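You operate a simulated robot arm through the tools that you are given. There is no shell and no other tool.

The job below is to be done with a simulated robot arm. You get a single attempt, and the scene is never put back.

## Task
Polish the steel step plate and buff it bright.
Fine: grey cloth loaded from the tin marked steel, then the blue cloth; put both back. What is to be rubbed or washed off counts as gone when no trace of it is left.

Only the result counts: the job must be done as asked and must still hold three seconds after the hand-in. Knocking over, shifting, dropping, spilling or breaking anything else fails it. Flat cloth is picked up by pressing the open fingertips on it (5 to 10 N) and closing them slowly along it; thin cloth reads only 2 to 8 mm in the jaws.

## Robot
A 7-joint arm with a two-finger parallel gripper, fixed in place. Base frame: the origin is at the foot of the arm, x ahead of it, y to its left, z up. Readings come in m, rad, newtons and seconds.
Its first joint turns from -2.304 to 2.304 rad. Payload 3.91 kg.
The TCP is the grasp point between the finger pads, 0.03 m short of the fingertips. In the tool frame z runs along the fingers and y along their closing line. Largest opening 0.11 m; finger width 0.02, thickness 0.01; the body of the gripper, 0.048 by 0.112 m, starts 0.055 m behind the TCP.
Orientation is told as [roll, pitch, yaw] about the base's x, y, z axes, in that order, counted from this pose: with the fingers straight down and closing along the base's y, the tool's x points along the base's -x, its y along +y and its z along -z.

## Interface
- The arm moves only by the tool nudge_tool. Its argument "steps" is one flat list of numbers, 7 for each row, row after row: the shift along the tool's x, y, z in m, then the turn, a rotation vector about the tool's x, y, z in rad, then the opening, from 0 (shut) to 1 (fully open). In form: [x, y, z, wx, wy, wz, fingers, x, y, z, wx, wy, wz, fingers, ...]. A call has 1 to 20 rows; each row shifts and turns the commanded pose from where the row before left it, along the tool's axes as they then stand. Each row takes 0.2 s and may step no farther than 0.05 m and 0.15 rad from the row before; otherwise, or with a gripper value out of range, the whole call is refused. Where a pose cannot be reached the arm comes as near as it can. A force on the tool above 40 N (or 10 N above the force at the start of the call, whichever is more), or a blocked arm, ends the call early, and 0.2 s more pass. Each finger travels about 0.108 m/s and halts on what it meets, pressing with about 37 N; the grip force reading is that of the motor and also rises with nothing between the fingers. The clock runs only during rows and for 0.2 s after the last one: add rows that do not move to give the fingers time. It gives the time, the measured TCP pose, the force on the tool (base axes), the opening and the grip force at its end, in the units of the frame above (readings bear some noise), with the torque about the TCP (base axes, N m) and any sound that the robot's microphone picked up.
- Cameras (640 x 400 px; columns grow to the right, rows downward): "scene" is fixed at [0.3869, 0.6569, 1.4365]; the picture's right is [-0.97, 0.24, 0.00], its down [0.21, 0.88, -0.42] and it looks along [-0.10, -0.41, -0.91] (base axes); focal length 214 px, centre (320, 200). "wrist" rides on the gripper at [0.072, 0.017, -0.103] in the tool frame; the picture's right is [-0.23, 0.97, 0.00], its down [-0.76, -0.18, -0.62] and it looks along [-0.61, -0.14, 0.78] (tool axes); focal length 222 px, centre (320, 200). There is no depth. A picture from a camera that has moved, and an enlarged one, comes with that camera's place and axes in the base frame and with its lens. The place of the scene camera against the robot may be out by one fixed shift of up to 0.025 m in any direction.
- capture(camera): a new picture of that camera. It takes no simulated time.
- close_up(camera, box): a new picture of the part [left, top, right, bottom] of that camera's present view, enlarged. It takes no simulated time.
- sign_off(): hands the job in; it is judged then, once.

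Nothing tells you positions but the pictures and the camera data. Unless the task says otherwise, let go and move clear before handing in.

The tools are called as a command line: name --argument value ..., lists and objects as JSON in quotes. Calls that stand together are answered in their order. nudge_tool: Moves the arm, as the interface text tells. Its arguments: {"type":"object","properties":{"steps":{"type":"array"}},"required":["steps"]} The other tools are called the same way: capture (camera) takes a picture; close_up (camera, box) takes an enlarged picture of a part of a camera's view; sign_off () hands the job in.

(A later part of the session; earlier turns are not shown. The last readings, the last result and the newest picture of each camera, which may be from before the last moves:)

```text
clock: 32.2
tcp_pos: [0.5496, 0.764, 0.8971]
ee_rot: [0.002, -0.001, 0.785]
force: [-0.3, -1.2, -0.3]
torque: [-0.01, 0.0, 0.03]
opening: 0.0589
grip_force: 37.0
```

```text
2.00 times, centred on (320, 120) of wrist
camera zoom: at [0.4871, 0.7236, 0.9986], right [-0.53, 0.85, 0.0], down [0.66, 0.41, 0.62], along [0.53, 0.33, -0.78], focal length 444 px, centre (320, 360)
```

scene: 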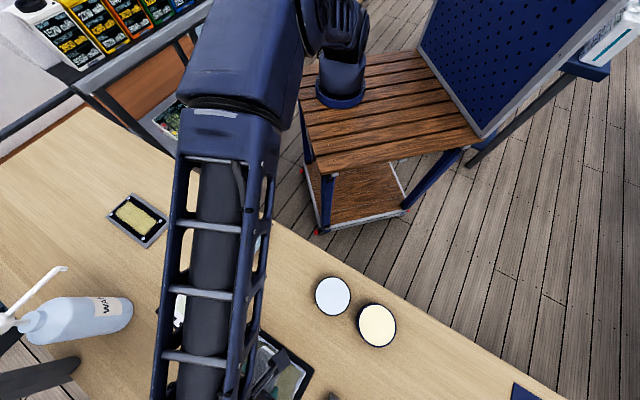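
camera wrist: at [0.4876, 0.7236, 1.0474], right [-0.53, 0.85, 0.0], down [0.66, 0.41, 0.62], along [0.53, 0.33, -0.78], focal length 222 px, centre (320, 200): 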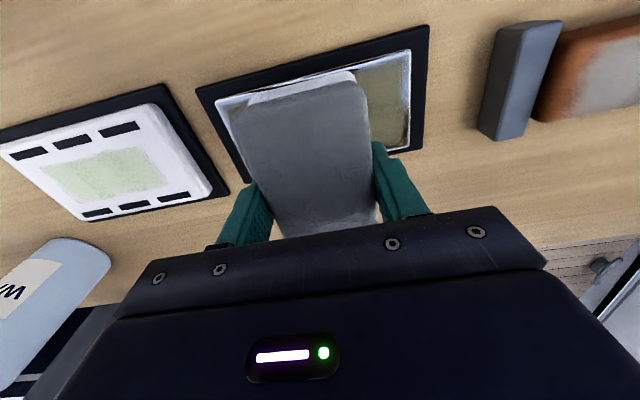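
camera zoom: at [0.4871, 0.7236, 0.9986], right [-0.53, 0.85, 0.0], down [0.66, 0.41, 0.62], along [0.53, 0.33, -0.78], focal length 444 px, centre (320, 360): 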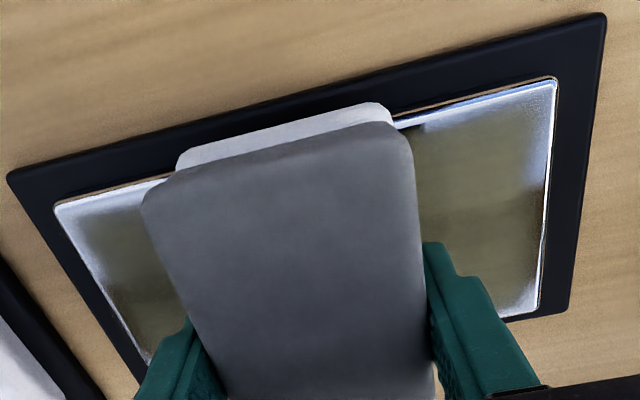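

The cloth spans the plate's full width and overlaps its near edge. I'll continue downward in small steps.

nudge_tool --steps '[0, 0, 0.003, 0, 0, 0, 0.3, 0, 0, 0.002, 0, 0, 0, 0.3, 0, 0, 0, 0, 0, 0, 0.3]'

nudge_tool --steps '[0, 0, 0.0015, 0, 0, 0, 0.3, 0, 0, 0, 0, 0, 0, 0.3]'

nudge_tool --steps '[0, 0, 0.0015, 0, 0, 0, 0.3, 0, 0, 0, 0, 0, 0, 0.3]'

```text
clock: 33.0
tcp_pos: [0.5506, 0.7628, 0.8917]
ee_rot: [0.002, -0.002, 0.785]
force: [0.2, -0.3, 0.1]
torque: [-0.02, 0.0, 0.0]
opening: 0.0593
grip_force: 37.0
```

```text
clock: 33.6
tcp_pos: [0.5512, 0.7635, 0.8899]
ee_rot: [0.001, -0.004, 0.784]
force: [0.4, 0.3, 3.1]
torque: [-0.14, 0.04, -0.01]
opening: 0.0591
grip_force: 36.6
```

```text
clock: 34.2
tcp_pos: [0.5506, 0.7645, 0.8897]
ee_rot: [0.0, -0.005, 0.785]
force: [2.6, -3.0, 18.6]
torque: [-0.48, 0.17, 0.02]
opening: 0.0593
grip_force: 37.1
```

Contact with the plate at TCP z≈0.890; about 19 N now, with the pressure biased toward the near edge of the cloth. I'll ease off slightly, tilt a touch to spread the pressure, and make a short test stroke.

nudge_tool --steps '[0, 0, -0.0006, 0, 0.008, 0, 0.3, 0, 0, 0, 0, 0, 0, 0.3]'

nudge_tool --steps '[0, 0, 0, 0, 0.008, 0, 0.3, 0, 0, 0, 0, 0, 0, 0.3]'

```text
clock: 34.8
tcp_pos: [0.55, 0.7631, 0.8903]
ee_rot: [0.0, 0.003, 0.786]
force: [7.9, 4.2, 17.8]
torque: [0.54, -0.81, -0.14]
opening: 0.0593
grip_force: 37.0
```

```text
clock: 35.4
tcp_pos: [0.5489, 0.7637, 0.89]
ee_rot: [0.001, 0.012, 0.786]
force: [-0.4, 0.0, 26.8]
torque: [0.59, -0.79, 0.0]
opening: 0.0593
grip_force: 37.6
```

The tilt overshot (pressure now on the far edge, 27 N). I'll take most of it back and ease the pressure.

nudge_tool --steps '[0, 0, -0.001, 0, -0.0115, 0, 0.3, 0, 0, 0, 0, 0, 0, 0.3]'

```text
clock: 36.0
tcp_pos: [0.5498, 0.7633, 0.8903]
ee_rot: [0.002, 0.003, 0.785]
force: [-7.1, -5.4, 18.3]
torque: [-0.26, 0.21, -0.05]
opening: 0.0593
grip_force: 37.2
```

The pressure is now well centred at about 18 N. I'll ease slightly and make a first stroke toward one end of the plate, then look at the effect.

nudge_tool --steps '[0, 0.004, -0.0005, 0, 0, 0, 0.3, 0, 0.008, 0, 0, 0, 0, 0.3, 0, 0.01, 0, 0, 0, 0, 0.3, 0, 0.01, 0, 0, 0, 0, 0.3]'

close_up --camera "wrist" --box '[160, 20, 480, 220]'

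```text
clock: 37.0
tcp_pos: [0.5274, 0.7887, 0.8905]
ee_rot: [0.003, 0.001, 0.785]
force: [-0.2, -0.2, 0.4]
torque: [-0.01, 0.0, 0.0]
opening: 0.0589
grip_force: 37.3
```

```text
2.00 times, centred on (320, 120) of wrist
camera zoom: at [0.4649, 0.7492, 0.9934], right [-0.53, 0.85, 0.0], down [0.67, 0.41, 0.62], along [0.53, 0.33, -0.78], focal length 444 px, centre (320, 360)
```

zoom: 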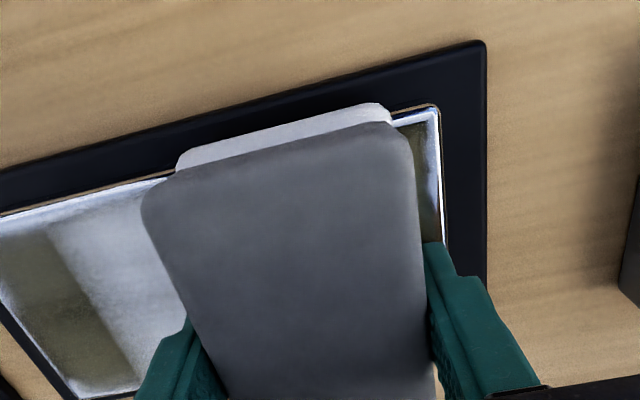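

The test stroke works: the brown tarnish is gone where the cloth passed, leaving a pale polish haze. Contact has eased to nearly zero, so I'll press slightly and carry on to this end of the plate.

nudge_tool --steps '[0, 0, 0.0008, 0, 0, 0, 0.3, 0, 0, 0, 0, 0, 0, 0.3]'

```text
clock: 37.6
tcp_pos: [0.5259, 0.7875, 0.8894]
ee_rot: [0.0, 0.004, 0.786]
force: [-0.4, 0.4, -0.7]
torque: [0.03, -0.02, -0.02]
opening: 0.0594
grip_force: 36.4
```

nudge_tool --steps '[0, 0, 0.0008, 0, 0, 0, 0.3, 0, 0, 0, 0, 0, 0, 0.3]'

```text
clock: 38.2
tcp_pos: [0.527, 0.7881, 0.8893]
ee_rot: [0.002, 0.003, 0.786]
force: [0.0, 0.8, -0.4]
torque: [-0.01, 0.0, -0.01]
opening: 0.0594
grip_force: 36.7
```

nudge_tool --steps '[0, 0, 0.0008, 0, 0, 0, 0.3, 0, 0, 0, 0, 0, 0, 0.3]'

```text
clock: 38.8
tcp_pos: [0.5275, 0.7874, 0.8898]
ee_rot: [0.006, 0.001, 0.784]
force: [-2.5, 0.2, 5.4]
torque: [-0.14, 0.07, -0.03]
opening: 0.0593
grip_force: 37.3
```

Contact again at about 5 N. I'll press a bit more and stroke to the plate's end and back toward the middle.

nudge_tool --steps '[0, 0.006, 0.0005, 0, 0, 0, 0.3, 0, 0.009, 0, 0, 0, 0, 0.3, 0, 0.009, 0, 0, 0, 0, 0.3]'

close_up --camera "wrist" --box '[160, 20, 480, 220]'

```text
clock: 39.6
tcp_pos: [0.5096, 0.803, 0.8892]
ee_rot: [0.003, 0.0, 0.785]
force: [8.2, -5.6, 26.9]
torque: [-0.63, -0.03, 0.14]
opening: 0.059
grip_force: 36.8
```

```text
2.00 times, centred on (320, 120) of wrist
camera zoom: at [0.4478, 0.7633, 0.9919], right [-0.53, 0.85, 0.0], down [0.66, 0.41, 0.62], along [0.53, 0.33, -0.78], focal length 444 px, centre (320, 360)
```

zoom: 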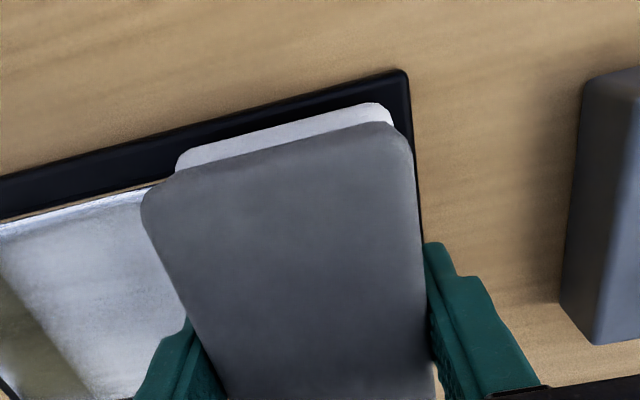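

Good coverage at this end (27 N, a bit high). I'll ease slightly and stroke back across the plate in two parts, watching the force.

nudge_tool --steps '[0, -0.004, -0.0006, 0, 0, 0, 0.3, 0, -0.009, 0, 0, 0, 0, 0.3, 0, -0.01, 0, 0, 0, 0, 0.3, 0, -0.01, 0, 0, 0, 0, 0.3]'

nudge_tool --steps '[0, -0.008, 0, 0, 0, 0, 0.3, 0, -0.01, 0, 0, 0, 0, 0.3, 0, -0.01, 0, 0, 0, 0, 0.3]'

close_up --camera "wrist" --box '[160, 20, 480, 220]'

```text
clock: 40.6
tcp_pos: [0.5327, 0.7789, 0.8903]
ee_rot: [0.001, 0.0, 0.785]
force: [-9.0, 6.8, 31.8]
torque: [0.25, 0.22, -0.03]
opening: 0.059
grip_force: 37.1
```

```text
clock: 41.4
tcp_pos: [0.5532, 0.7601, 0.8888]
ee_rot: [0.0, 0.001, 0.785]
force: [-6.6, 8.3, 29.0]
torque: [0.3, 0.13, -0.05]
opening: 0.0592
grip_force: 37.0
```

```text
2.00 times, centred on (320, 120) of wrist
camera zoom: at [0.4902, 0.7209, 0.9918], right [-0.53, 0.85, 0.0], down [0.66, 0.41, 0.62], along [0.53, 0.33, -0.78], focal length 444 px, centre (320, 360)
```

zoom: 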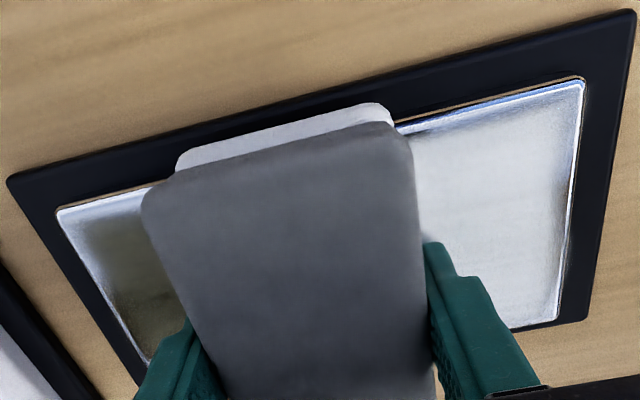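

One half is clean of tarnish. The force is near 29 N, so I'll ease off and continue to the other end.

nudge_tool --steps '[0, -0.006, -0.0009, 0, 0, 0, 0.3, 0, -0.009, 0, 0, 0, 0, 0.3, 0, -0.01, 0, 0, 0, 0, 0.3]'

nudge_tool --steps '[0, -0.009, 0, 0, 0, 0, 0.3, 0, -0.01, 0, 0, 0, 0, 0.3, 0, -0.01, 0, 0, 0, 0, 0.3]'

close_up --camera "wrist" --box '[160, 20, 480, 220]'

```text
clock: 42.2
tcp_pos: [0.5714, 0.7423, 0.8911]
ee_rot: [0.0, 0.003, 0.786]
force: [-5.4, 2.7, 15.6]
torque: [0.32, -0.03, 0.03]
opening: 0.0594
grip_force: 37.3
```

```text
clock: 43.0
tcp_pos: [0.5903, 0.7226, 0.8906]
ee_rot: [0.002, 0.002, 0.787]
force: [-4.7, 5.0, 18.9]
torque: [0.08, 0.15, -0.08]
opening: 0.0592
grip_force: 37.0
```

```text
2.00 times, centred on (320, 120) of wrist
camera zoom: at [0.5287, 0.6835, 0.9917], right [-0.53, 0.85, 0.0], down [0.67, 0.41, 0.62], along [0.53, 0.33, -0.78], focal length 444 px, centre (320, 360)
```

zoom: 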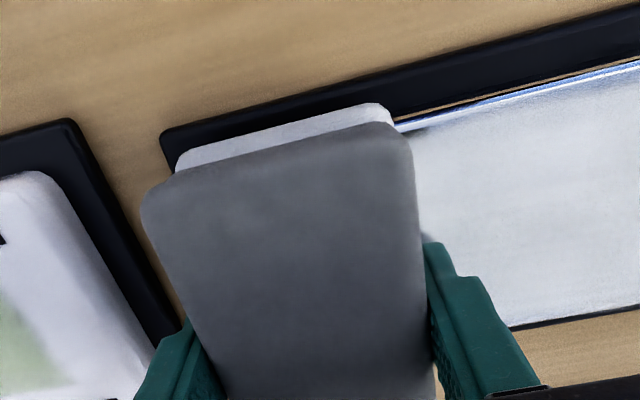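

The cloth reached the other end. I'll do a return stroke shifted about 6 mm outward to make sure the far edge is covered.

nudge_tool --steps '[-0.003, 0.001, 0, 0, 0, 0, 0.3, -0.003, 0.006, 0, 0, 0, 0, 0.3, 0, 0.01, 0, 0, 0, 0, 0.3, 0, 0.01, 0, 0, 0, 0, 0.3]'

nudge_tool --steps '[0, 0.01, 0, 0, 0, 0, 0.3, 0, 0.01, 0, 0, 0, 0, 0.3, 0, 0.01, 0, 0, 0, 0, 0.3]'

```text
clock: 44.0
tcp_pos: [0.5777, 0.747, 0.8893]
ee_rot: [0.002, 0.001, 0.786]
force: [1.3, -0.8, 4.7]
torque: [-0.08, -0.13, -0.01]
opening: 0.059
grip_force: 36.5
```

```text
clock: 44.8
tcp_pos: [0.5554, 0.7661, 0.8895]
ee_rot: [0.001, 0.0, 0.787]
force: [0.7, -0.5, -0.5]
torque: [-0.05, -0.04, 0.01]
opening: 0.059
grip_force: 37.0
```

Contact faded on the return, so I'll press down a little more and continue.

nudge_tool --steps '[0, 0, 0.001, 0, 0, 0, 0.3, 0, 0, 0, 0, 0, 0, 0.3]'

```text
clock: 45.4
tcp_pos: [0.5563, 0.7683, 0.89]
ee_rot: [0.004, 0.001, 0.785]
force: [-1.0, -1.3, 6.1]
torque: [-0.22, -0.01, -0.01]
opening: 0.0591
grip_force: 36.9
```

nudge_tool --steps '[0, -0.008, 0.0006, 0, 0, 0, 0.3, 0, -0.01, 0, 0, 0, 0, 0.3, 0, -0.01, 0, 0, 0, 0, 0.3]'

nudge_tool --steps '[0, -0.01, 0, 0, 0, 0, 0.3, 0, -0.01, 0, 0, 0, 0, 0.3, 0, -0.008, 0, 0, 0, 0, 0.3]'

```text
clock: 46.2
tcp_pos: [0.575, 0.7476, 0.8897]
ee_rot: [0.002, -0.001, 0.785]
force: [-7.2, 8.4, 24.6]
torque: [-0.19, 0.24, -0.09]
opening: 0.0593
grip_force: 37.2
```

```text
clock: 47.0
tcp_pos: [0.5951, 0.727, 0.89]
ee_rot: [0.002, 0.0, 0.785]
force: [-8.5, 9.1, 31.1]
torque: [0.17, 0.29, -0.07]
opening: 0.0591
grip_force: 37.3
```

Strokes in this direction press harder (31 N); going back at the same height should settle near 10 N. Returning across the whole plate now.

nudge_tool --steps '[0, 0.005, 0, 0, 0, 0, 0.3, 0, 0.01, 0, 0, 0, 0, 0.3, 0, 0.01, 0, 0, 0, 0, 0.3, 0, 0.01, 0, 0, 0, 0, 0.3]'

nudge_tool --steps '[0, 0.01, 0, 0, 0, 0, 0.3, 0, 0.01, 0, 0, 0, 0, 0.3, 0, 0.01, 0, 0, 0, 0, 0.3]'

```text
clock: 48.0
tcp_pos: [0.5709, 0.7516, 0.8895]
ee_rot: [0.002, 0.0, 0.783]
force: [10.0, -9.0, 36.6]
torque: [-0.5, -0.31, 0.11]
opening: 0.0589
grip_force: 37.4
```

```text
clock: 48.8
tcp_pos: [0.5496, 0.7726, 0.8902]
ee_rot: [0.001, 0.0, 0.785]
force: [7.2, -8.6, 29.7]
torque: [-0.11, -0.42, -0.03]
opening: 0.0592
grip_force: 36.7
```

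nudge_tool --steps '[0, 0.01, -0.0007, 0, 0, 0, 0.3, 0, 0.01, 0, 0, 0, 0, 0.3, 0, 0.01, 0, 0, 0, 0, 0.3]'

nudge_tool --steps '[0, 0.01, 0, 0, 0, 0, 0.3, 0, 0.009, 0, 0, 0, 0, 0.3]'

close_up --camera "wrist" --box '[160, 20, 480, 220]'

```text
clock: 49.6
tcp_pos: [0.5266, 0.7936, 0.8896]
ee_rot: [0.003, 0.004, 0.785]
force: [4.7, -5.4, 17.3]
torque: [0.03, -0.3, -0.06]
opening: 0.0594
grip_force: 37.1
```

```text
clock: 50.2
tcp_pos: [0.5145, 0.8087, 0.8888]
ee_rot: [0.001, 0.0, 0.785]
force: [3.3, -3.3, 13.3]
torque: [-0.17, -0.11, 0.06]
opening: 0.0592
grip_force: 37.2
```

```text
2.00 times, centred on (320, 120) of wrist
camera zoom: at [0.4521, 0.7685, 0.9913], right [-0.53, 0.85, 0.0], down [0.67, 0.41, 0.62], along [0.53, 0.33, -0.78], focal length 444 px, centre (320, 360)
```

zoom: 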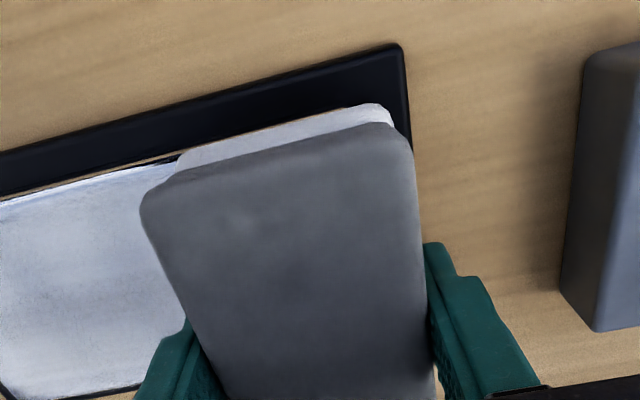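

Now I'll shift back toward the robot side by about 14 mm and make another pass so the near edge is fully covered too.

nudge_tool --steps '[0.007, 0, 0, 0, 0, 0, 0.3, 0.007, 0, 0, 0, 0, 0, 0.3, 0, -0.006, 0, 0, 0, 0, 0.3, 0, -0.01, 0, 0, 0, 0, 0.3]'

nudge_tool --steps '[0, -0.01, 0, 0, 0, 0, 0.3, 0, -0.01, 0, 0, 0, 0, 0.3, 0, -0.01, 0, 0, 0, 0, 0.3]'

```text
clock: 51.2
tcp_pos: [0.5169, 0.7872, 0.8898]
ee_rot: [0.0, 0.003, 0.783]
force: [-1.3, 0.9, 5.1]
torque: [0.19, -0.04, -0.05]
opening: 0.0593
grip_force: 36.9
```

```text
clock: 52.0
tcp_pos: [0.539, 0.7637, 0.8898]
ee_rot: [0.0, 0.003, 0.785]
force: [-0.6, 1.2, 4.7]
torque: [0.13, 0.0, -0.06]
opening: 0.0591
grip_force: 36.4
```

nudge_tool --steps '[0, -0.008, 0.0006, 0, 0, 0, 0.3, 0, -0.01, 0, 0, 0, 0, 0.3, 0, -0.01, 0, 0, 0, 0, 0.3, 0, -0.01, 0, 0, 0, 0, 0.3]'

nudge_tool --steps '[0, -0.01, 0, 0, 0, 0, 0.3, 0, -0.01, 0, 0, 0, 0, 0.3, 0, -0.008, 0, 0, 0, 0, 0.3]'

```text
clock: 53.0
tcp_pos: [0.5655, 0.7382, 0.8892]
ee_rot: [0.002, 0.0, 0.784]
force: [-2.6, 4.0, 13.0]
torque: [-0.06, 0.12, -0.07]
opening: 0.0593
grip_force: 36.9
```

```text
clock: 53.8
tcp_pos: [0.5825, 0.7187, 0.8895]
ee_rot: [0.001, 0.001, 0.784]
force: [-4.7, 7.3, 24.6]
torque: [0.07, 0.24, -0.04]
opening: 0.0592
grip_force: 36.9
```

One more pass back along the near edge, then I'll lift and inspect the plate.

nudge_tool --steps '[0, -0.003, 0, 0, 0, 0, 0.3, 0, 0.008, 0, 0, 0, 0, 0.3, 0, 0.01, 0, 0, 0, 0, 0.3, 0, 0.01, 0, 0, 0, 0, 0.3, 0, 0.01, 0, 0, 0, 0, 0.3]'

nudge_tool --steps '[0, 0.01, 0, 0, 0, 0, 0.3, 0, 0.01, 0, 0, 0, 0, 0.3, 0, 0.01, 0, 0, 0, 0, 0.3]'

nudge_tool --steps '[0, 0.01, 0, 0, 0, 0, 0.3, 0, 0.01, 0, 0, 0, 0, 0.3, 0, 0.01, 0, 0, 0, 0, 0.3, 0, 0.01, 0, 0, 0, 0, 0.3, 0, 0.01, 0, 0, 0, 0, 0.3]'

```text
clock: 55.0
tcp_pos: [0.5589, 0.7437, 0.8886]
ee_rot: [0.0, 0.002, 0.785]
force: [5.1, -3.2, 18.2]
torque: [-0.04, -0.39, -0.07]
opening: 0.0594
grip_force: 37.3
```

```text
clock: 55.8
tcp_pos: [0.5379, 0.7644, 0.8892]
ee_rot: [0.001, 0.004, 0.786]
force: [2.9, -3.5, 10.7]
torque: [0.05, -0.32, -0.08]
opening: 0.0593
grip_force: 37.3
```

```text
clock: 57.0
tcp_pos: [0.5017, 0.8008, 0.8895]
ee_rot: [0.003, 0.0, 0.785]
force: [0.3, 0.0, 2.8]
torque: [-0.11, 0.06, -0.02]
opening: 0.0594
grip_force: 37.0
```

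The polish passes are done. I'll lift the cloth gently and carry it back over its original place, which leaves the plate in clear view for inspection.

nudge_tool --steps '[0, 0, -0.006, 0, 0, 0, 0.3, 0, 0, -0.01, 0, 0, 0, 0.3, 0, 0, -0.012, 0, 0, 0, 0.3, 0, 0, -0.015, 0, 0, 0, 0.3, 0, 0, -0.015, 0, 0, 0, 0.3, 0, 0, -0.012, 0, 0, 0, 0.3, 0.008, -0.006, 0, 0, 0, 0, 0.3, 0.0163, -0.01256, 0, 0, 0, 0, 0.3, 0.0163, -0.01256, 0, 0, 0, 0, 0.3, 0.0163, -0.01256, 0, 0, 0, 0, 0.3, 0.0163, -0.01256, 0, 0, 0, 0, 0.3, 0.0163, -0.01256, 0, 0, 0, 0, 0.3, 0.0163, -0.01256, 0, 0, 0, 0, 0.3, 0.0163, -0.01256, 0, 0, 0, 0, 0.3, 0, 0, 0, 0, 0, 0, 0.3]'

capture --camera "wrist"

close_up --camera "wrist" --box '[320, 100, 560, 250]'

close_up --camera "scene" --box '[210, 310, 354, 400]'

```text
clock: 60.2
tcp_pos: [0.4825, 0.6455, 0.96]
ee_rot: [0.002, 0.001, 0.787]
force: [-0.2, 0.5, -0.7]
torque: [-0.03, 0.0, -0.02]
opening: 0.0591
grip_force: 36.8
```

```text
taken
camera wrist: at [0.4204, 0.6062, 1.0613], right [-0.53, 0.85, 0.0], down [0.67, 0.41, 0.62], along [0.53, 0.33, -0.78], focal length 222 px, centre (320, 200)
```

wrist: 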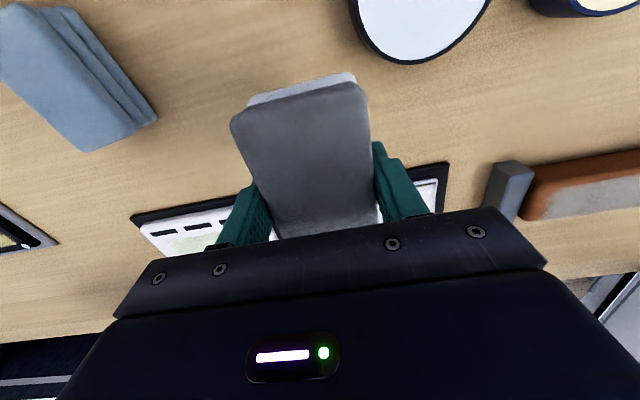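

```text
2.67 times, centred on (440, 175) of wrist
camera zoom: at [0.4204, 0.6062, 1.0613], right [-0.53, 0.85, 0.0], down [0.67, 0.41, 0.62], along [0.53, 0.33, -0.78], focal length 592 px, centre (0, 267)
```

zoom: 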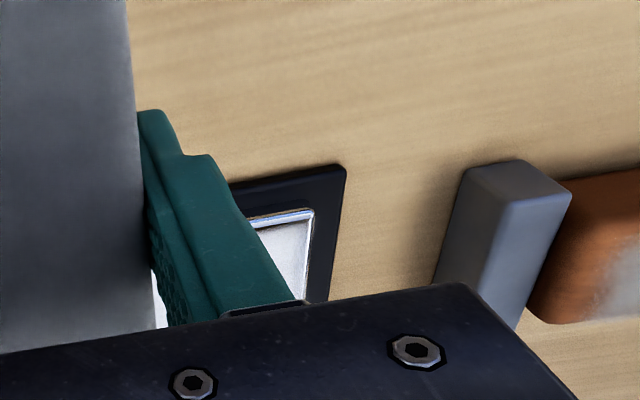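

```text
4.44 times, centred on (282, 355) of scene
camera zoom: at [0.3869, 0.6569, 1.4365], right [-0.97, 0.24, 0.0], down [0.21, 0.88, -0.42], along [-0.1, -0.41, -0.91], focal length 953 px, centre (489, -489)
```

zoom: 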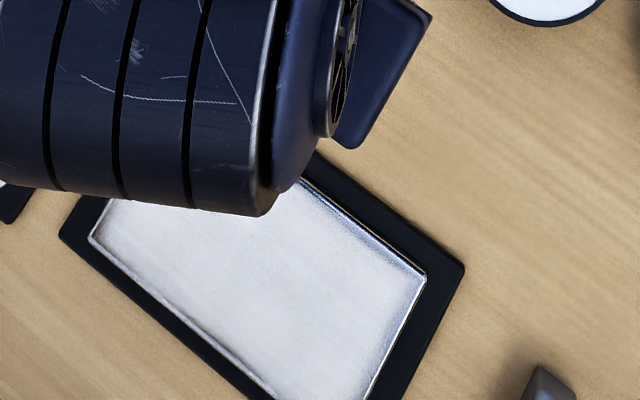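

The plate is now white with polish haze and no brown tarnish shows in the visible part; the mat hasn't moved. I'll go on to the cloth's home spot and look at the whole plate again.

nudge_tool --steps '[0.0143, -0.0109, 0, 0, 0, 0, 0.3, 0.0143, -0.0109, 0, 0, 0, 0, 0.3, 0.0143, -0.0109, 0, 0, 0, 0, 0.3, 0.0143, -0.0109, 0, 0, 0, 0, 0.3, 0.0143, -0.0109, 0, 0, 0, 0, 0.3, 0, 0, 0, 0, 0, -0.02, 0.3, 0, 0, 0, 0, 0, 0, 0.3]'

capture --camera "scene"

close_up --camera "scene" --box '[210, 310, 354, 400]'

```text
clock: 61.8
tcp_pos: [0.472, 0.5582, 0.9585]
ee_rot: [0.002, 0.0, 0.805]
force: [-0.1, 0.3, -0.7]
torque: [-0.04, -0.01, 0.02]
opening: 0.0594
grip_force: 37.4
```

```text
taken
```

scene: 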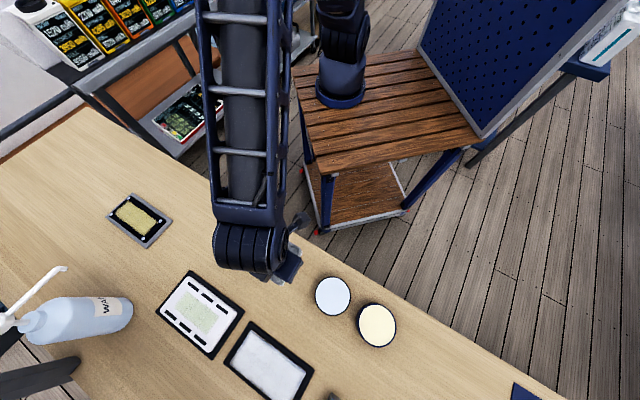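

```text
4.44 times, centred on (282, 355) of scene
camera zoom: at [0.3869, 0.6569, 1.4365], right [-0.97, 0.24, 0.0], down [0.21, 0.88, -0.42], along [-0.1, -0.41, -0.91], focal length 953 px, centre (489, -489)
```

zoom: 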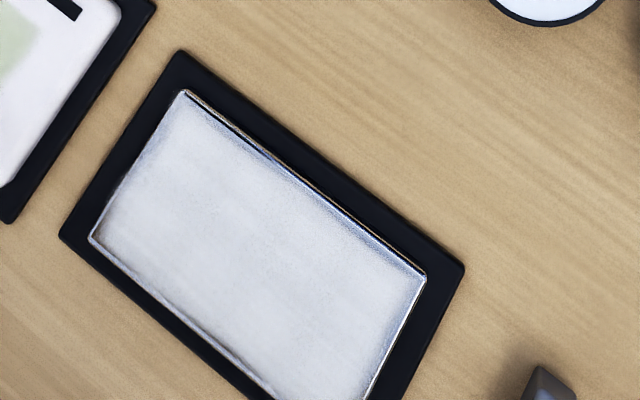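

The plate looks uniformly hazed white with the tarnish gone. Now I'll set the grey cloth back down at its original spot, lowering gently.

nudge_tool --steps '[0.002, 0, 0.01, 0, 0, 0, 0.3, 0, 0, 0.015, 0, 0, 0, 0.3, 0, 0, 0.015, 0, 0, 0, 0.3, 0, 0, 0.015, 0, 0, 0, 0.3, 0, 0, 0.015, 0, 0, 0, 0.3, 0, 0, 0.009, 0, 0, 0, 0.3, 0, 0, 0, 0, 0, 0, 0.3]'

nudge_tool --steps '[0, 0, 0.002, 0, 0, 0, 0.3, 0, 0, 0, 0, 0, 0, 0.3]'

nudge_tool --steps '[0, 0, 0.0015, 0, 0, 0, 0.3, 0, 0, 0, 0, 0, 0, 0.3]'

```text
clock: 63.4
tcp_pos: [0.4702, 0.557, 0.8809]
ee_rot: [0.002, 0.002, 0.804]
force: [-0.2, -0.7, -0.6]
torque: [-0.02, 0.01, -0.01]
opening: 0.0594
grip_force: 36.8
```

```text
clock: 64.0
tcp_pos: [0.4702, 0.5559, 0.8783]
ee_rot: [0.002, 0.0, 0.806]
force: [-0.2, 0.1, -1.0]
torque: [-0.01, -0.01, 0.03]
opening: 0.0592
grip_force: 36.7
```

```text
clock: 64.6
tcp_pos: [0.4687, 0.5573, 0.8765]
ee_rot: [0.002, 0.002, 0.804]
force: [0.3, 0.3, -1.3]
torque: [0.03, 0.02, -0.02]
opening: 0.0592
grip_force: 36.5
```

nudge_tool --steps '[0, 0, 0.0015, 0, 0, 0, 0.3, 0, 0, 0, 0, 0, 0, 0.3]'

nudge_tool --steps '[0, 0, 0.001, 0, 0, 0, 0.3, 0, 0, 0, 0, 0, 0, 0.3]'

nudge_tool --steps '[0, 0, 0.001, 0, 0, 0, 0.3, 0, 0, 0, 0, 0, 0, 0.3]'

```text
clock: 65.2
tcp_pos: [0.4708, 0.5576, 0.8755]
ee_rot: [0.002, 0.0, 0.804]
force: [0.2, 0.1, -0.4]
torque: [0.0, -0.02, 0.02]
opening: 0.0594
grip_force: 37.3
```

```text
clock: 65.8
tcp_pos: [0.4694, 0.5564, 0.8743]
ee_rot: [0.002, 0.001, 0.805]
force: [-0.4, 0.3, 0.3]
torque: [-0.03, 0.02, 0.02]
opening: 0.0592
grip_force: 36.6
```

```text
clock: 66.4
tcp_pos: [0.4691, 0.5583, 0.871]
ee_rot: [0.002, 0.002, 0.805]
force: [0.5, -0.5, -0.5]
torque: [0.06, -0.03, 0.01]
opening: 0.0591
grip_force: 36.8
```

nudge_tool --steps '[0, 0, 0.001, 0, 0, 0, 0.3, 0, 0, 0, 0, 0, 0, 0.3]'

```text
clock: 67.0
tcp_pos: [0.4685, 0.5562, 0.872]
ee_rot: [0.002, 0.004, 0.805]
force: [0.7, -0.9, -0.7]
torque: [0.01, -0.02, -0.01]
opening: 0.0593
grip_force: 36.7
```

nudge_tool --steps '[0, 0, 0.001, 0, 0, 0, 0.3, 0, 0, 0, 0, 0, 0, 0.3]'

close_up --camera "wrist" --box '[180, 60, 460, 235]'

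```text
clock: 67.6
tcp_pos: [0.4698, 0.5569, 0.8716]
ee_rot: [0.004, 0.002, 0.804]
force: [-0.8, -0.5, -1.5]
torque: [0.01, 0.0, 0.01]
opening: 0.059
grip_force: 37.0
```

```text
2.29 times, centred on (320, 148) of wrist
camera zoom: at [0.4077, 0.5157, 0.9732], right [-0.54, 0.84, 0.0], down [0.66, 0.43, 0.62], along [0.52, 0.34, -0.78], focal length 508 px, centre (320, 320)
```

zoom: 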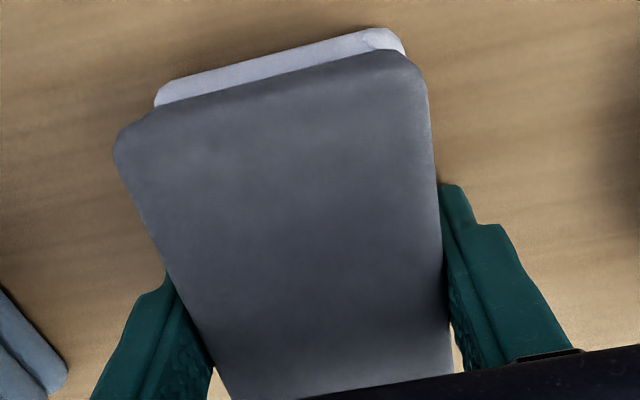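

nudge_tool --steps '[0, 0, 0.001, 0, 0, 0, 0.3, 0, 0, 0, 0, 0, 0, 0.3]'

```text
clock: 68.2
tcp_pos: [0.4693, 0.5569, 0.8714]
ee_rot: [0.003, 0.003, 0.805]
force: [-2.9, -4.8, 17.6]
torque: [-0.43, 0.14, 0.0]
opening: 0.0592
grip_force: 37.7
```

The cloth is now resting on the bench (17 N). I'll ease off slightly, open slowly and rise clear.

nudge_tool --steps '[0, 0, -0.0012, 0, 0, 0, 0.3, 0, 0, 0, 0, 0, 0, 0.5, 0, 0, 0, 0, 0, 0, 0.56, 0, 0, 0, 0, 0, 0, 0.6, 0, 0, 0, 0, 0, 0, 0.7, 0, 0, 0, 0, 0, 0, 0.85, 0, 0, 0, 0, 0, 0, 1, 0, 0, -0.01, 0, 0, 0, 1, 0, 0, -0.02, 0, 0, 0, 1, 0, 0, -0.03, 0, 0, 0, 1, 0, 0, -0.03, 0, 0, 0, 1, 0, 0, 0, 0, 0, 0, 1]'

capture --camera "wrist"

close_up --camera "wrist" --box '[200, 30, 440, 180]'

```text
clock: 70.8
tcp_pos: [0.4679, 0.5556, 0.9606]
ee_rot: [0.003, 0.003, 0.806]
force: [-0.4, 0.6, -0.7]
torque: [0.0, -0.01, -0.03]
opening: 0.11
grip_force: 0.0
```

```text
taken
camera wrist: at [0.4059, 0.5153, 1.0622], right [-0.54, 0.84, 0.0], down [0.66, 0.43, 0.62], along [0.52, 0.34, -0.78], focal length 222 px, centre (320, 200)
```

wrist: 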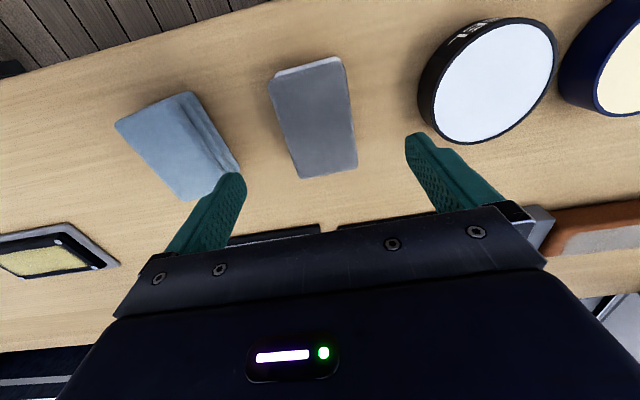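

```text
2.67 times, centred on (320, 105) of wrist
camera zoom: at [0.4059, 0.5153, 1.0622], right [-0.54, 0.84, 0.0], down [0.66, 0.43, 0.62], along [0.52, 0.34, -0.78], focal length 592 px, centre (320, 453)
```

zoom: 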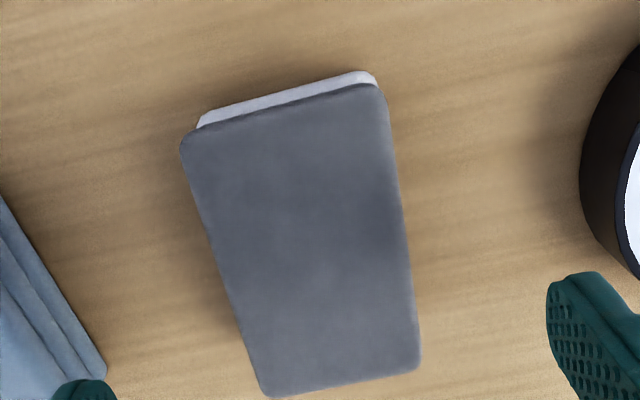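

The grey cloth is back in its place, undisturbed. Before taking the blue one I'll inspect the plate from above to be sure no tarnish is left anywhere.

nudge_tool --steps '[-0.0334, 0.01465, -0.01317, 0, 0, 0, 1, -0.0334, 0.01465, -0.01317, 0, 0, 0, 1, -0.0334, 0.01465, -0.01317, 0, 0, 0, 1, -0.0334, 0.01465, -0.01317, 0, 0, 0, 1, -0.0334, 0.01465, -0.01317, 0, 0, 0, 1, -0.0334, 0.01465, -0.01317, 0, 0, 0, 1, 0, 0, 0, 0, 0, 0.02, 1]'

close_up --camera "wrist" --box '[200, 20, 440, 170]'

close_up --camera "wrist" --box '[235, 40, 395, 140]'

```text
clock: 72.4
tcp_pos: [0.5475, 0.7621, 1.0395]
ee_rot: [0.0, 0.003, 0.785]
force: [0.5, 0.2, -0.2]
torque: [-0.03, 0.02, 0.0]
opening: 0.11
grip_force: 0.0
```

```text
2.67 times, centred on (320, 95) of wrist
camera zoom: at [0.4841, 0.7226, 1.1423], right [-0.53, 0.85, 0.0], down [0.67, 0.41, 0.62], along [0.53, 0.33, -0.78], focal length 592 px, centre (320, 480)
```

zoom: 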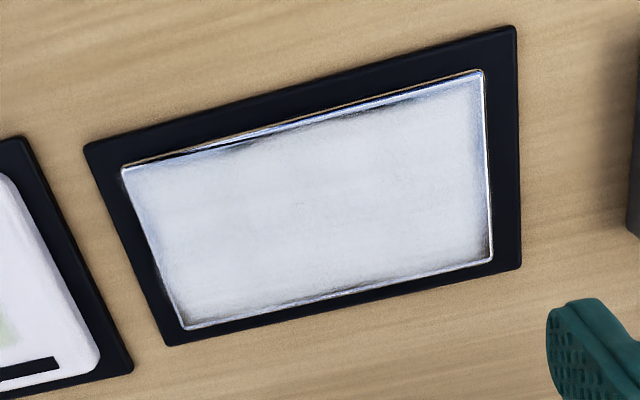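

```text
4.00 times, centred on (315, 90) of wrist
camera zoom: at [0.4841, 0.7226, 1.1423], right [-0.53, 0.85, 0.0], down [0.67, 0.41, 0.62], along [0.53, 0.33, -0.78], focal length 888 px, centre (340, 640)
```

zoom: 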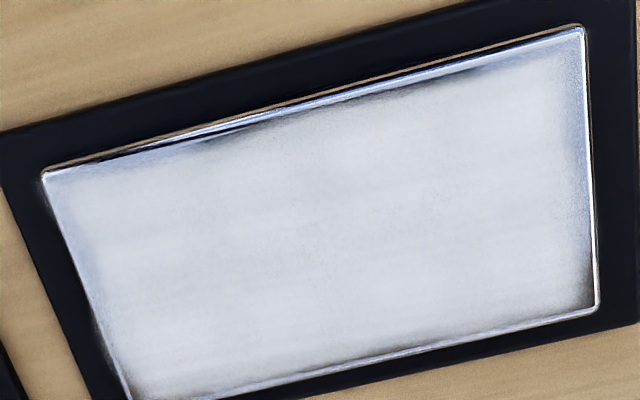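

The tarnish looks gone overall, but two far corners show a slight brownish tint. I'll zoom in to tell reflection from residue.

close_up --camera "wrist" --box '[340, 80, 404, 120]'

close_up --camera "wrist" --box '[248, 110, 312, 150]'

close_up --camera "wrist" --box '[240, 60, 304, 100]'

close_up --camera "scene" --box '[220, 320, 320, 400]'

```text
10.00 times, centred on (372, 100) of wrist
camera zoom: at [0.4841, 0.7226, 1.1423], right [-0.53, 0.85, 0.0], down [0.67, 0.41, 0.62], along [0.53, 0.33, -0.78], focal length 2221 px, centre (-200, 1200)
```

zoom: 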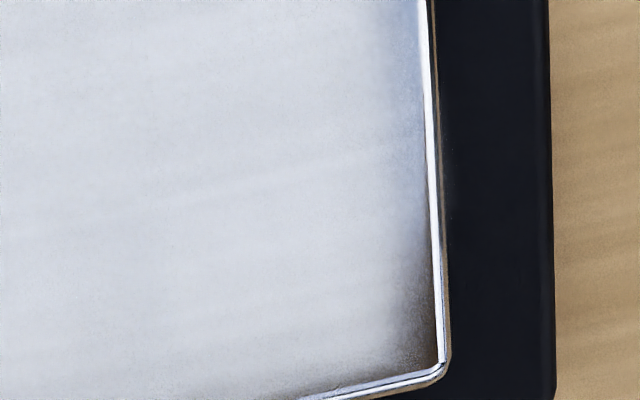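

```text
10.00 times, centred on (280, 130) of wrist
camera zoom: at [0.4841, 0.7226, 1.1423], right [-0.53, 0.85, 0.0], down [0.67, 0.41, 0.62], along [0.53, 0.33, -0.78], focal length 2221 px, centre (720, 900)
```

zoom: 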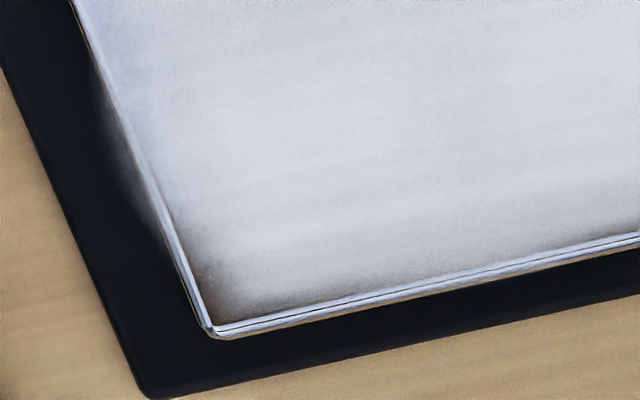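

```text
10.00 times, centred on (272, 80) of wrist
camera zoom: at [0.4841, 0.7226, 1.1423], right [-0.53, 0.85, 0.0], down [0.67, 0.41, 0.62], along [0.53, 0.33, -0.78], focal length 2221 px, centre (800, 1400)
```

zoom: 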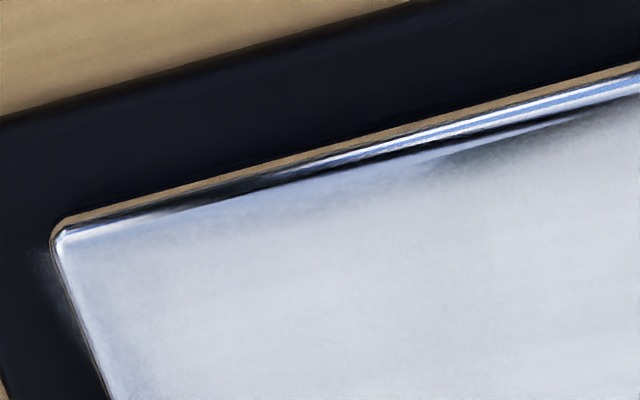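

```text
5.00 times, centred on (270, 360) of scene
camera zoom: at [0.3869, 0.6569, 1.4365], right [-0.97, 0.24, 0.0], down [0.21, 0.88, -0.42], along [-0.1, -0.41, -0.91], focal length 1072 px, centre (570, -600)
```

zoom: 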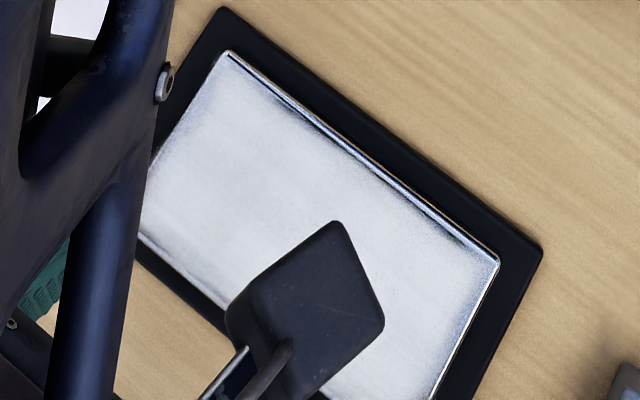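

It could be a reflection in bare steel at the rim. I'll view the corners from a different angle to check whether the tint moves.

nudge_tool --steps '[0, 0.03, 0.02, 0, 0, 0, 1, 0, 0.03, 0.02, 0, 0, 0, 1, 0, 0, 0.02, 0, 0, 0, 1, 0, 0, 0, 0, 0, 0, 1]'

capture --camera "wrist"

close_up --camera "wrist" --box '[180, 20, 340, 120]'

close_up --camera "wrist" --box '[260, 80, 324, 120]'

```text
clock: 73.4
tcp_pos: [0.5029, 0.8031, 0.9787]
ee_rot: [0.002, 0.002, 0.784]
force: [-0.7, -0.2, -0.1]
torque: [0.0, 0.0, 0.01]
opening: 0.1101
grip_force: 0.1
```

```text
taken
camera wrist: at [0.4403, 0.7634, 1.0814], right [-0.53, 0.85, 0.0], down [0.67, 0.41, 0.62], along [0.53, 0.33, -0.78], focal length 222 px, centre (320, 200)
```

wrist: 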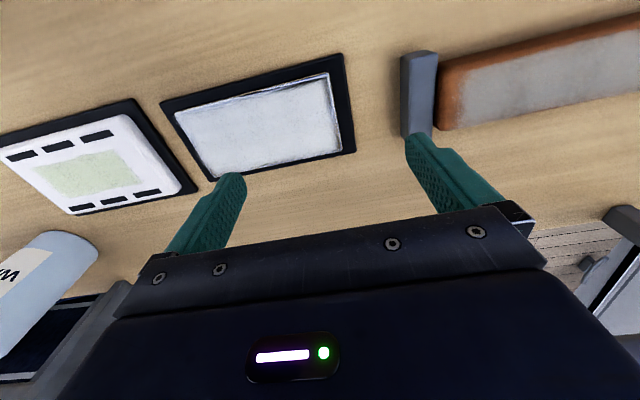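

```text
4.00 times, centred on (260, 70) of wrist
camera zoom: at [0.4403, 0.7634, 1.0814], right [-0.53, 0.85, 0.0], down [0.67, 0.41, 0.62], along [0.53, 0.33, -0.78], focal length 888 px, centre (560, 720)
```

zoom: 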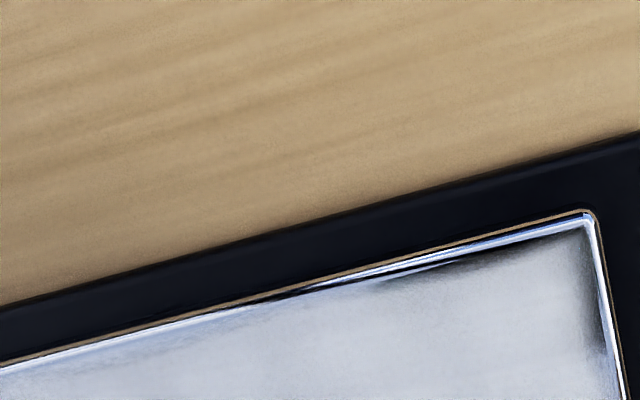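

```text
10.00 times, centred on (292, 100) of wrist
camera zoom: at [0.4403, 0.7634, 1.0814], right [-0.53, 0.85, 0.0], down [0.67, 0.41, 0.62], along [0.53, 0.33, -0.78], focal length 2221 px, centre (600, 1200)
```

zoom: 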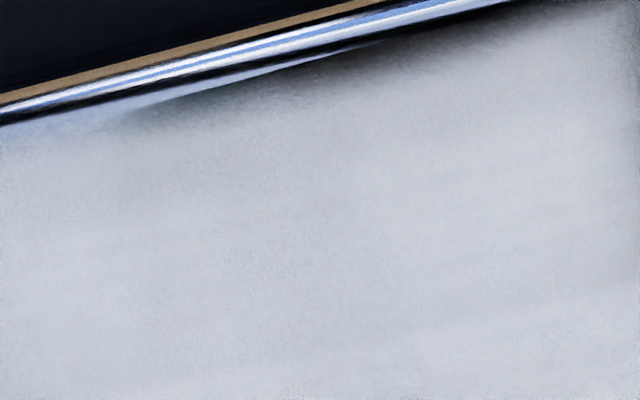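

close_up --camera "wrist" --box '[304, 120, 368, 160]'

close_up --camera "wrist" --box '[200, 70, 360, 170]'

```text
10.00 times, centred on (336, 140) of wrist
camera zoom: at [0.4403, 0.7634, 1.0814], right [-0.53, 0.85, 0.0], down [0.67, 0.41, 0.62], along [0.53, 0.33, -0.78], focal length 2221 px, centre (160, 800)
```

zoom: 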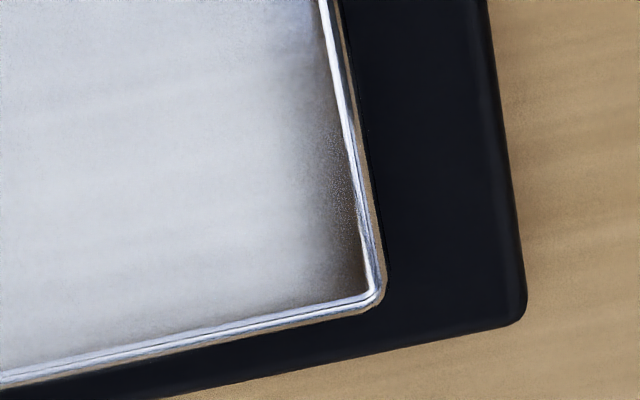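

```text
4.00 times, centred on (280, 120) of wrist
camera zoom: at [0.4403, 0.7634, 1.0814], right [-0.53, 0.85, 0.0], down [0.67, 0.41, 0.62], along [0.53, 0.33, -0.78], focal length 888 px, centre (480, 520)
```

zoom: 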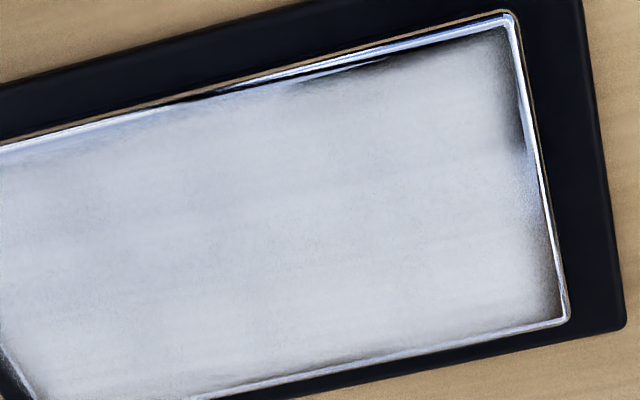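

The dark tint moved with the viewpoint, so it is a reflection in bare steel and the tarnish is gone. Next I'll go above the blue cloth at about (0.55, 0.46), whose long axis is at about 50°.

nudge_tool --steps '[0.0209, -0.0276, -0.002, 0, 0, 0, 1, 0.0209, -0.0276, 0, 0, 0, 0, 1, 0.0209, -0.0276, 0, 0, 0, 0, 1, 0.0209, -0.0276, 0, 0, 0, 0, 1, 0.0209, -0.0276, 0, 0, 0, 0, 1, 0.0209, -0.0276, 0, 0, 0, 0, 1, 0.0209, -0.0276, 0, 0, 0, 0, 1, 0.0209, -0.0276, 0, 0, 0, 0, 1, 0.0209, -0.0276, 0, 0, 0, 0, 1, 0.0209, -0.0276, 0, 0, 0, 0, 1, 0, 0, 0, 0, 0, -0.085, 1, 0, 0, 0, 0, 0, 0, 1]'

capture --camera "wrist"

close_up --camera "wrist" --box '[200, 30, 440, 180]'

```text
clock: 76.0
tcp_pos: [0.5486, 0.46, 0.9802]
ee_rot: [0.001, 0.002, 0.87]
force: [0.7, 0.0, -0.3]
torque: [-0.01, 0.01, -0.02]
opening: 0.1099
grip_force: 0.1
```

```text
taken
camera wrist: at [0.49, 0.4145, 1.083], right [-0.6, 0.8, 0.0], down [0.63, 0.47, 0.62], along [0.5, 0.37, -0.78], focal length 222 px, centre (320, 200)
```

wrist: 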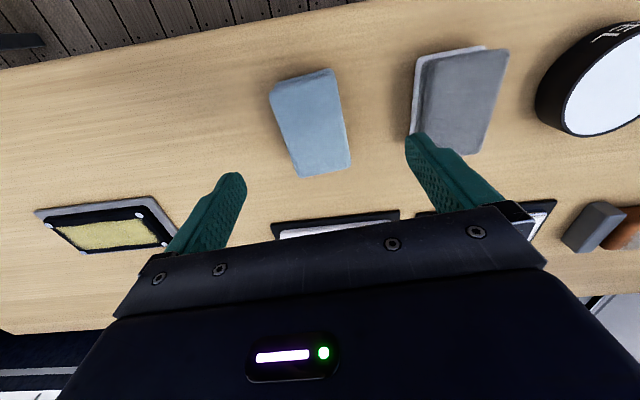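

```text
2.67 times, centred on (320, 105) of wrist
camera zoom: at [0.49, 0.4145, 1.083], right [-0.6, 0.8, 0.0], down [0.63, 0.47, 0.62], along [0.5, 0.37, -0.78], focal length 592 px, centre (320, 453)
```

zoom: 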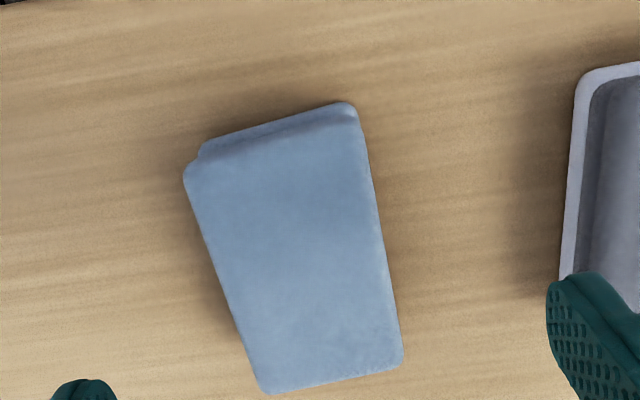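

The blue cloth's top centre is offset about (−10, −7) mm in the tool frame and well aligned. I'll shift, trim yaw and descend around it.

nudge_tool --steps '[-0.01, -0.0068, 0.01, 0, 0, -0.015, 1, 0, 0, 0.02, 0, 0, 0, 1, 0, 0, 0.02, 0, 0, 0, 1, 0, 0, 0.02, 0, 0, 0, 1, 0, 0, 0.008, 0, 0, 0, 1, 0, 0, 0, 0, 0, 0, 1]'

capture --camera "wrist"

close_up --camera "wrist" --box '[180, 60, 460, 235]'

```text
clock: 77.4
tcp_pos: [0.56, 0.4631, 0.9042]
ee_rot: [0.001, 0.002, 0.883]
force: [-0.1, 0.1, 0.0]
torque: [-0.01, 0.0, 0.03]
opening: 0.11
grip_force: 0.1
```

```text
taken
camera wrist: at [0.5018, 0.4183, 1.0057], right [-0.61, 0.79, 0.0], down [0.62, 0.48, 0.62], along [0.49, 0.38, -0.78], focal length 222 px, centre (320, 200)
```

wrist: 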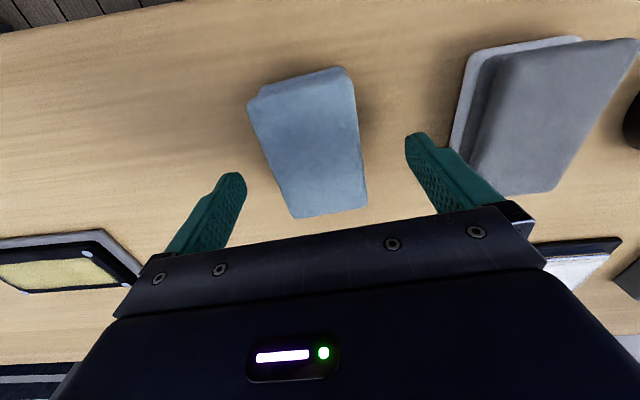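

```text
2.29 times, centred on (320, 148) of wrist
camera zoom: at [0.5018, 0.4183, 1.0057], right [-0.61, 0.79, 0.0], down [0.62, 0.48, 0.62], along [0.49, 0.38, -0.78], focal length 508 px, centre (320, 320)
```

zoom: 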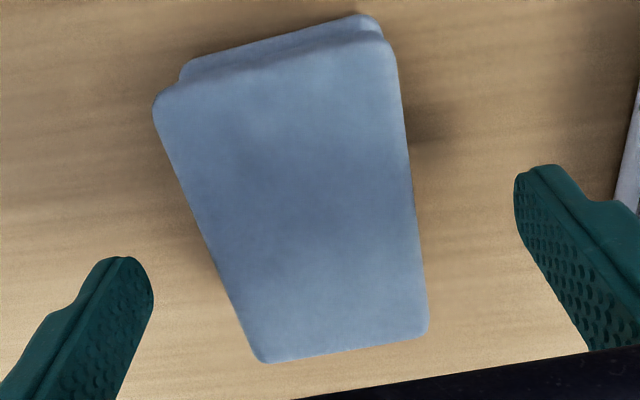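

The blue cloth is centred within 2 mm and aligned. I'll go down to about 5 mm fingertip clearance and close slowly.

nudge_tool --steps '[0, -0.0015, 0.012, 0, 0, 0, 1, 0, 0, 0.012, 0, 0, 0, 1, 0, 0, 0.005, 0, 0, 0, 1, 0, 0, 0, 0, 0, 0, 1]'

nudge_tool --steps '[0, 0, 0, 0, 0, 0, 0.85, 0, 0, 0, 0, 0, 0, 0.7, 0, 0, 0, 0, 0, 0, 0.6, 0, 0, 0, 0, 0, 0, 0.55, 0, 0, 0, 0, 0, 0, 0.5, 0, 0, 0, 0, 0, 0, 0.4, 0, 0, 0, 0, 0, 0, 0.3, 0, 0, 0, 0, 0, 0, 0.3]'

close_up --camera "wrist" --box '[180, 60, 460, 235]'

```text
clock: 78.4
tcp_pos: [0.5628, 0.4626, 0.8748]
ee_rot: [0.002, 0.002, 0.884]
force: [0.1, -0.4, 0.2]
torque: [-0.01, 0.02, 0.0]
opening: 0.1101
grip_force: 0.1
```

```text
clock: 80.2
tcp_pos: [0.5636, 0.462, 0.8748]
ee_rot: [0.002, 0.001, 0.886]
force: [0.2, -0.2, 1.0]
torque: [-0.01, -0.03, 0.02]
opening: 0.0591
grip_force: 36.7
```

```text
2.29 times, centred on (320, 148) of wrist
camera zoom: at [0.5054, 0.4172, 0.9769], right [-0.61, 0.79, 0.0], down [0.62, 0.48, 0.62], along [0.49, 0.38, -0.78], focal length 508 px, centre (320, 320)
```

zoom: 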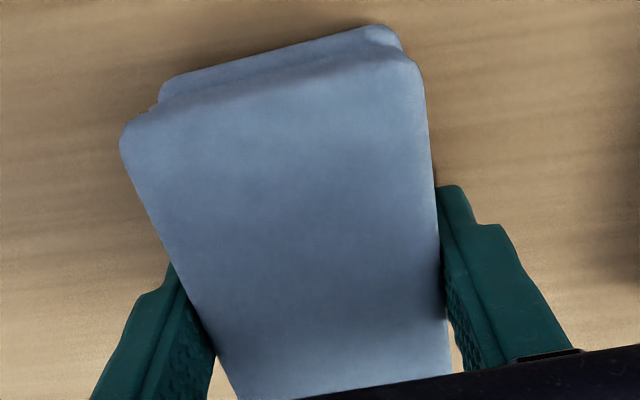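

Gripped at 59 mm with 37 N. I'll lift slowly and verify it comes up with the jaws.

nudge_tool --steps '[0, 0, -0.002, 0, 0, 0, 0.3, 0, 0, -0.002, 0, 0, 0, 0.3, 0, 0, -0.002, 0, 0, 0, 0.3, 0, 0, -0.003, 0, 0, 0, 0.3, 0, 0, -0.004, 0, 0, 0, 0.3, 0, 0, 0, 0, 0, 0, 0.3]'

close_up --camera "wrist" --box '[180, 60, 460, 235]'

```text
clock: 81.6
tcp_pos: [0.5628, 0.4636, 0.8893]
ee_rot: [0.001, 0.0, 0.885]
force: [-0.7, -0.1, -0.9]
torque: [0.02, 0.0, 0.01]
opening: 0.0592
grip_force: 37.4
```

```text
2.29 times, centred on (320, 148) of wrist
camera zoom: at [0.5047, 0.418, 0.9909], right [-0.61, 0.79, 0.0], down [0.62, 0.48, 0.62], along [0.49, 0.38, -0.78], focal length 508 px, centre (320, 320)
```

zoom: 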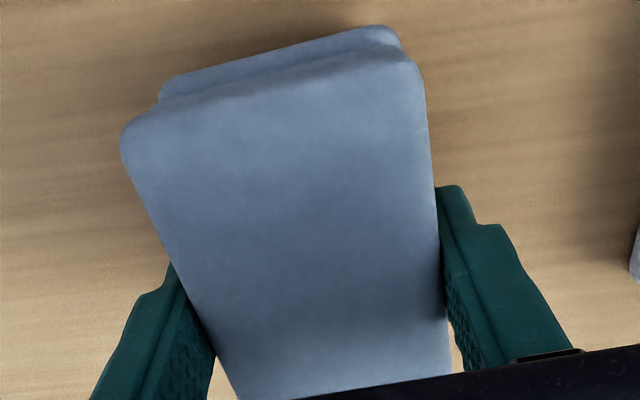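

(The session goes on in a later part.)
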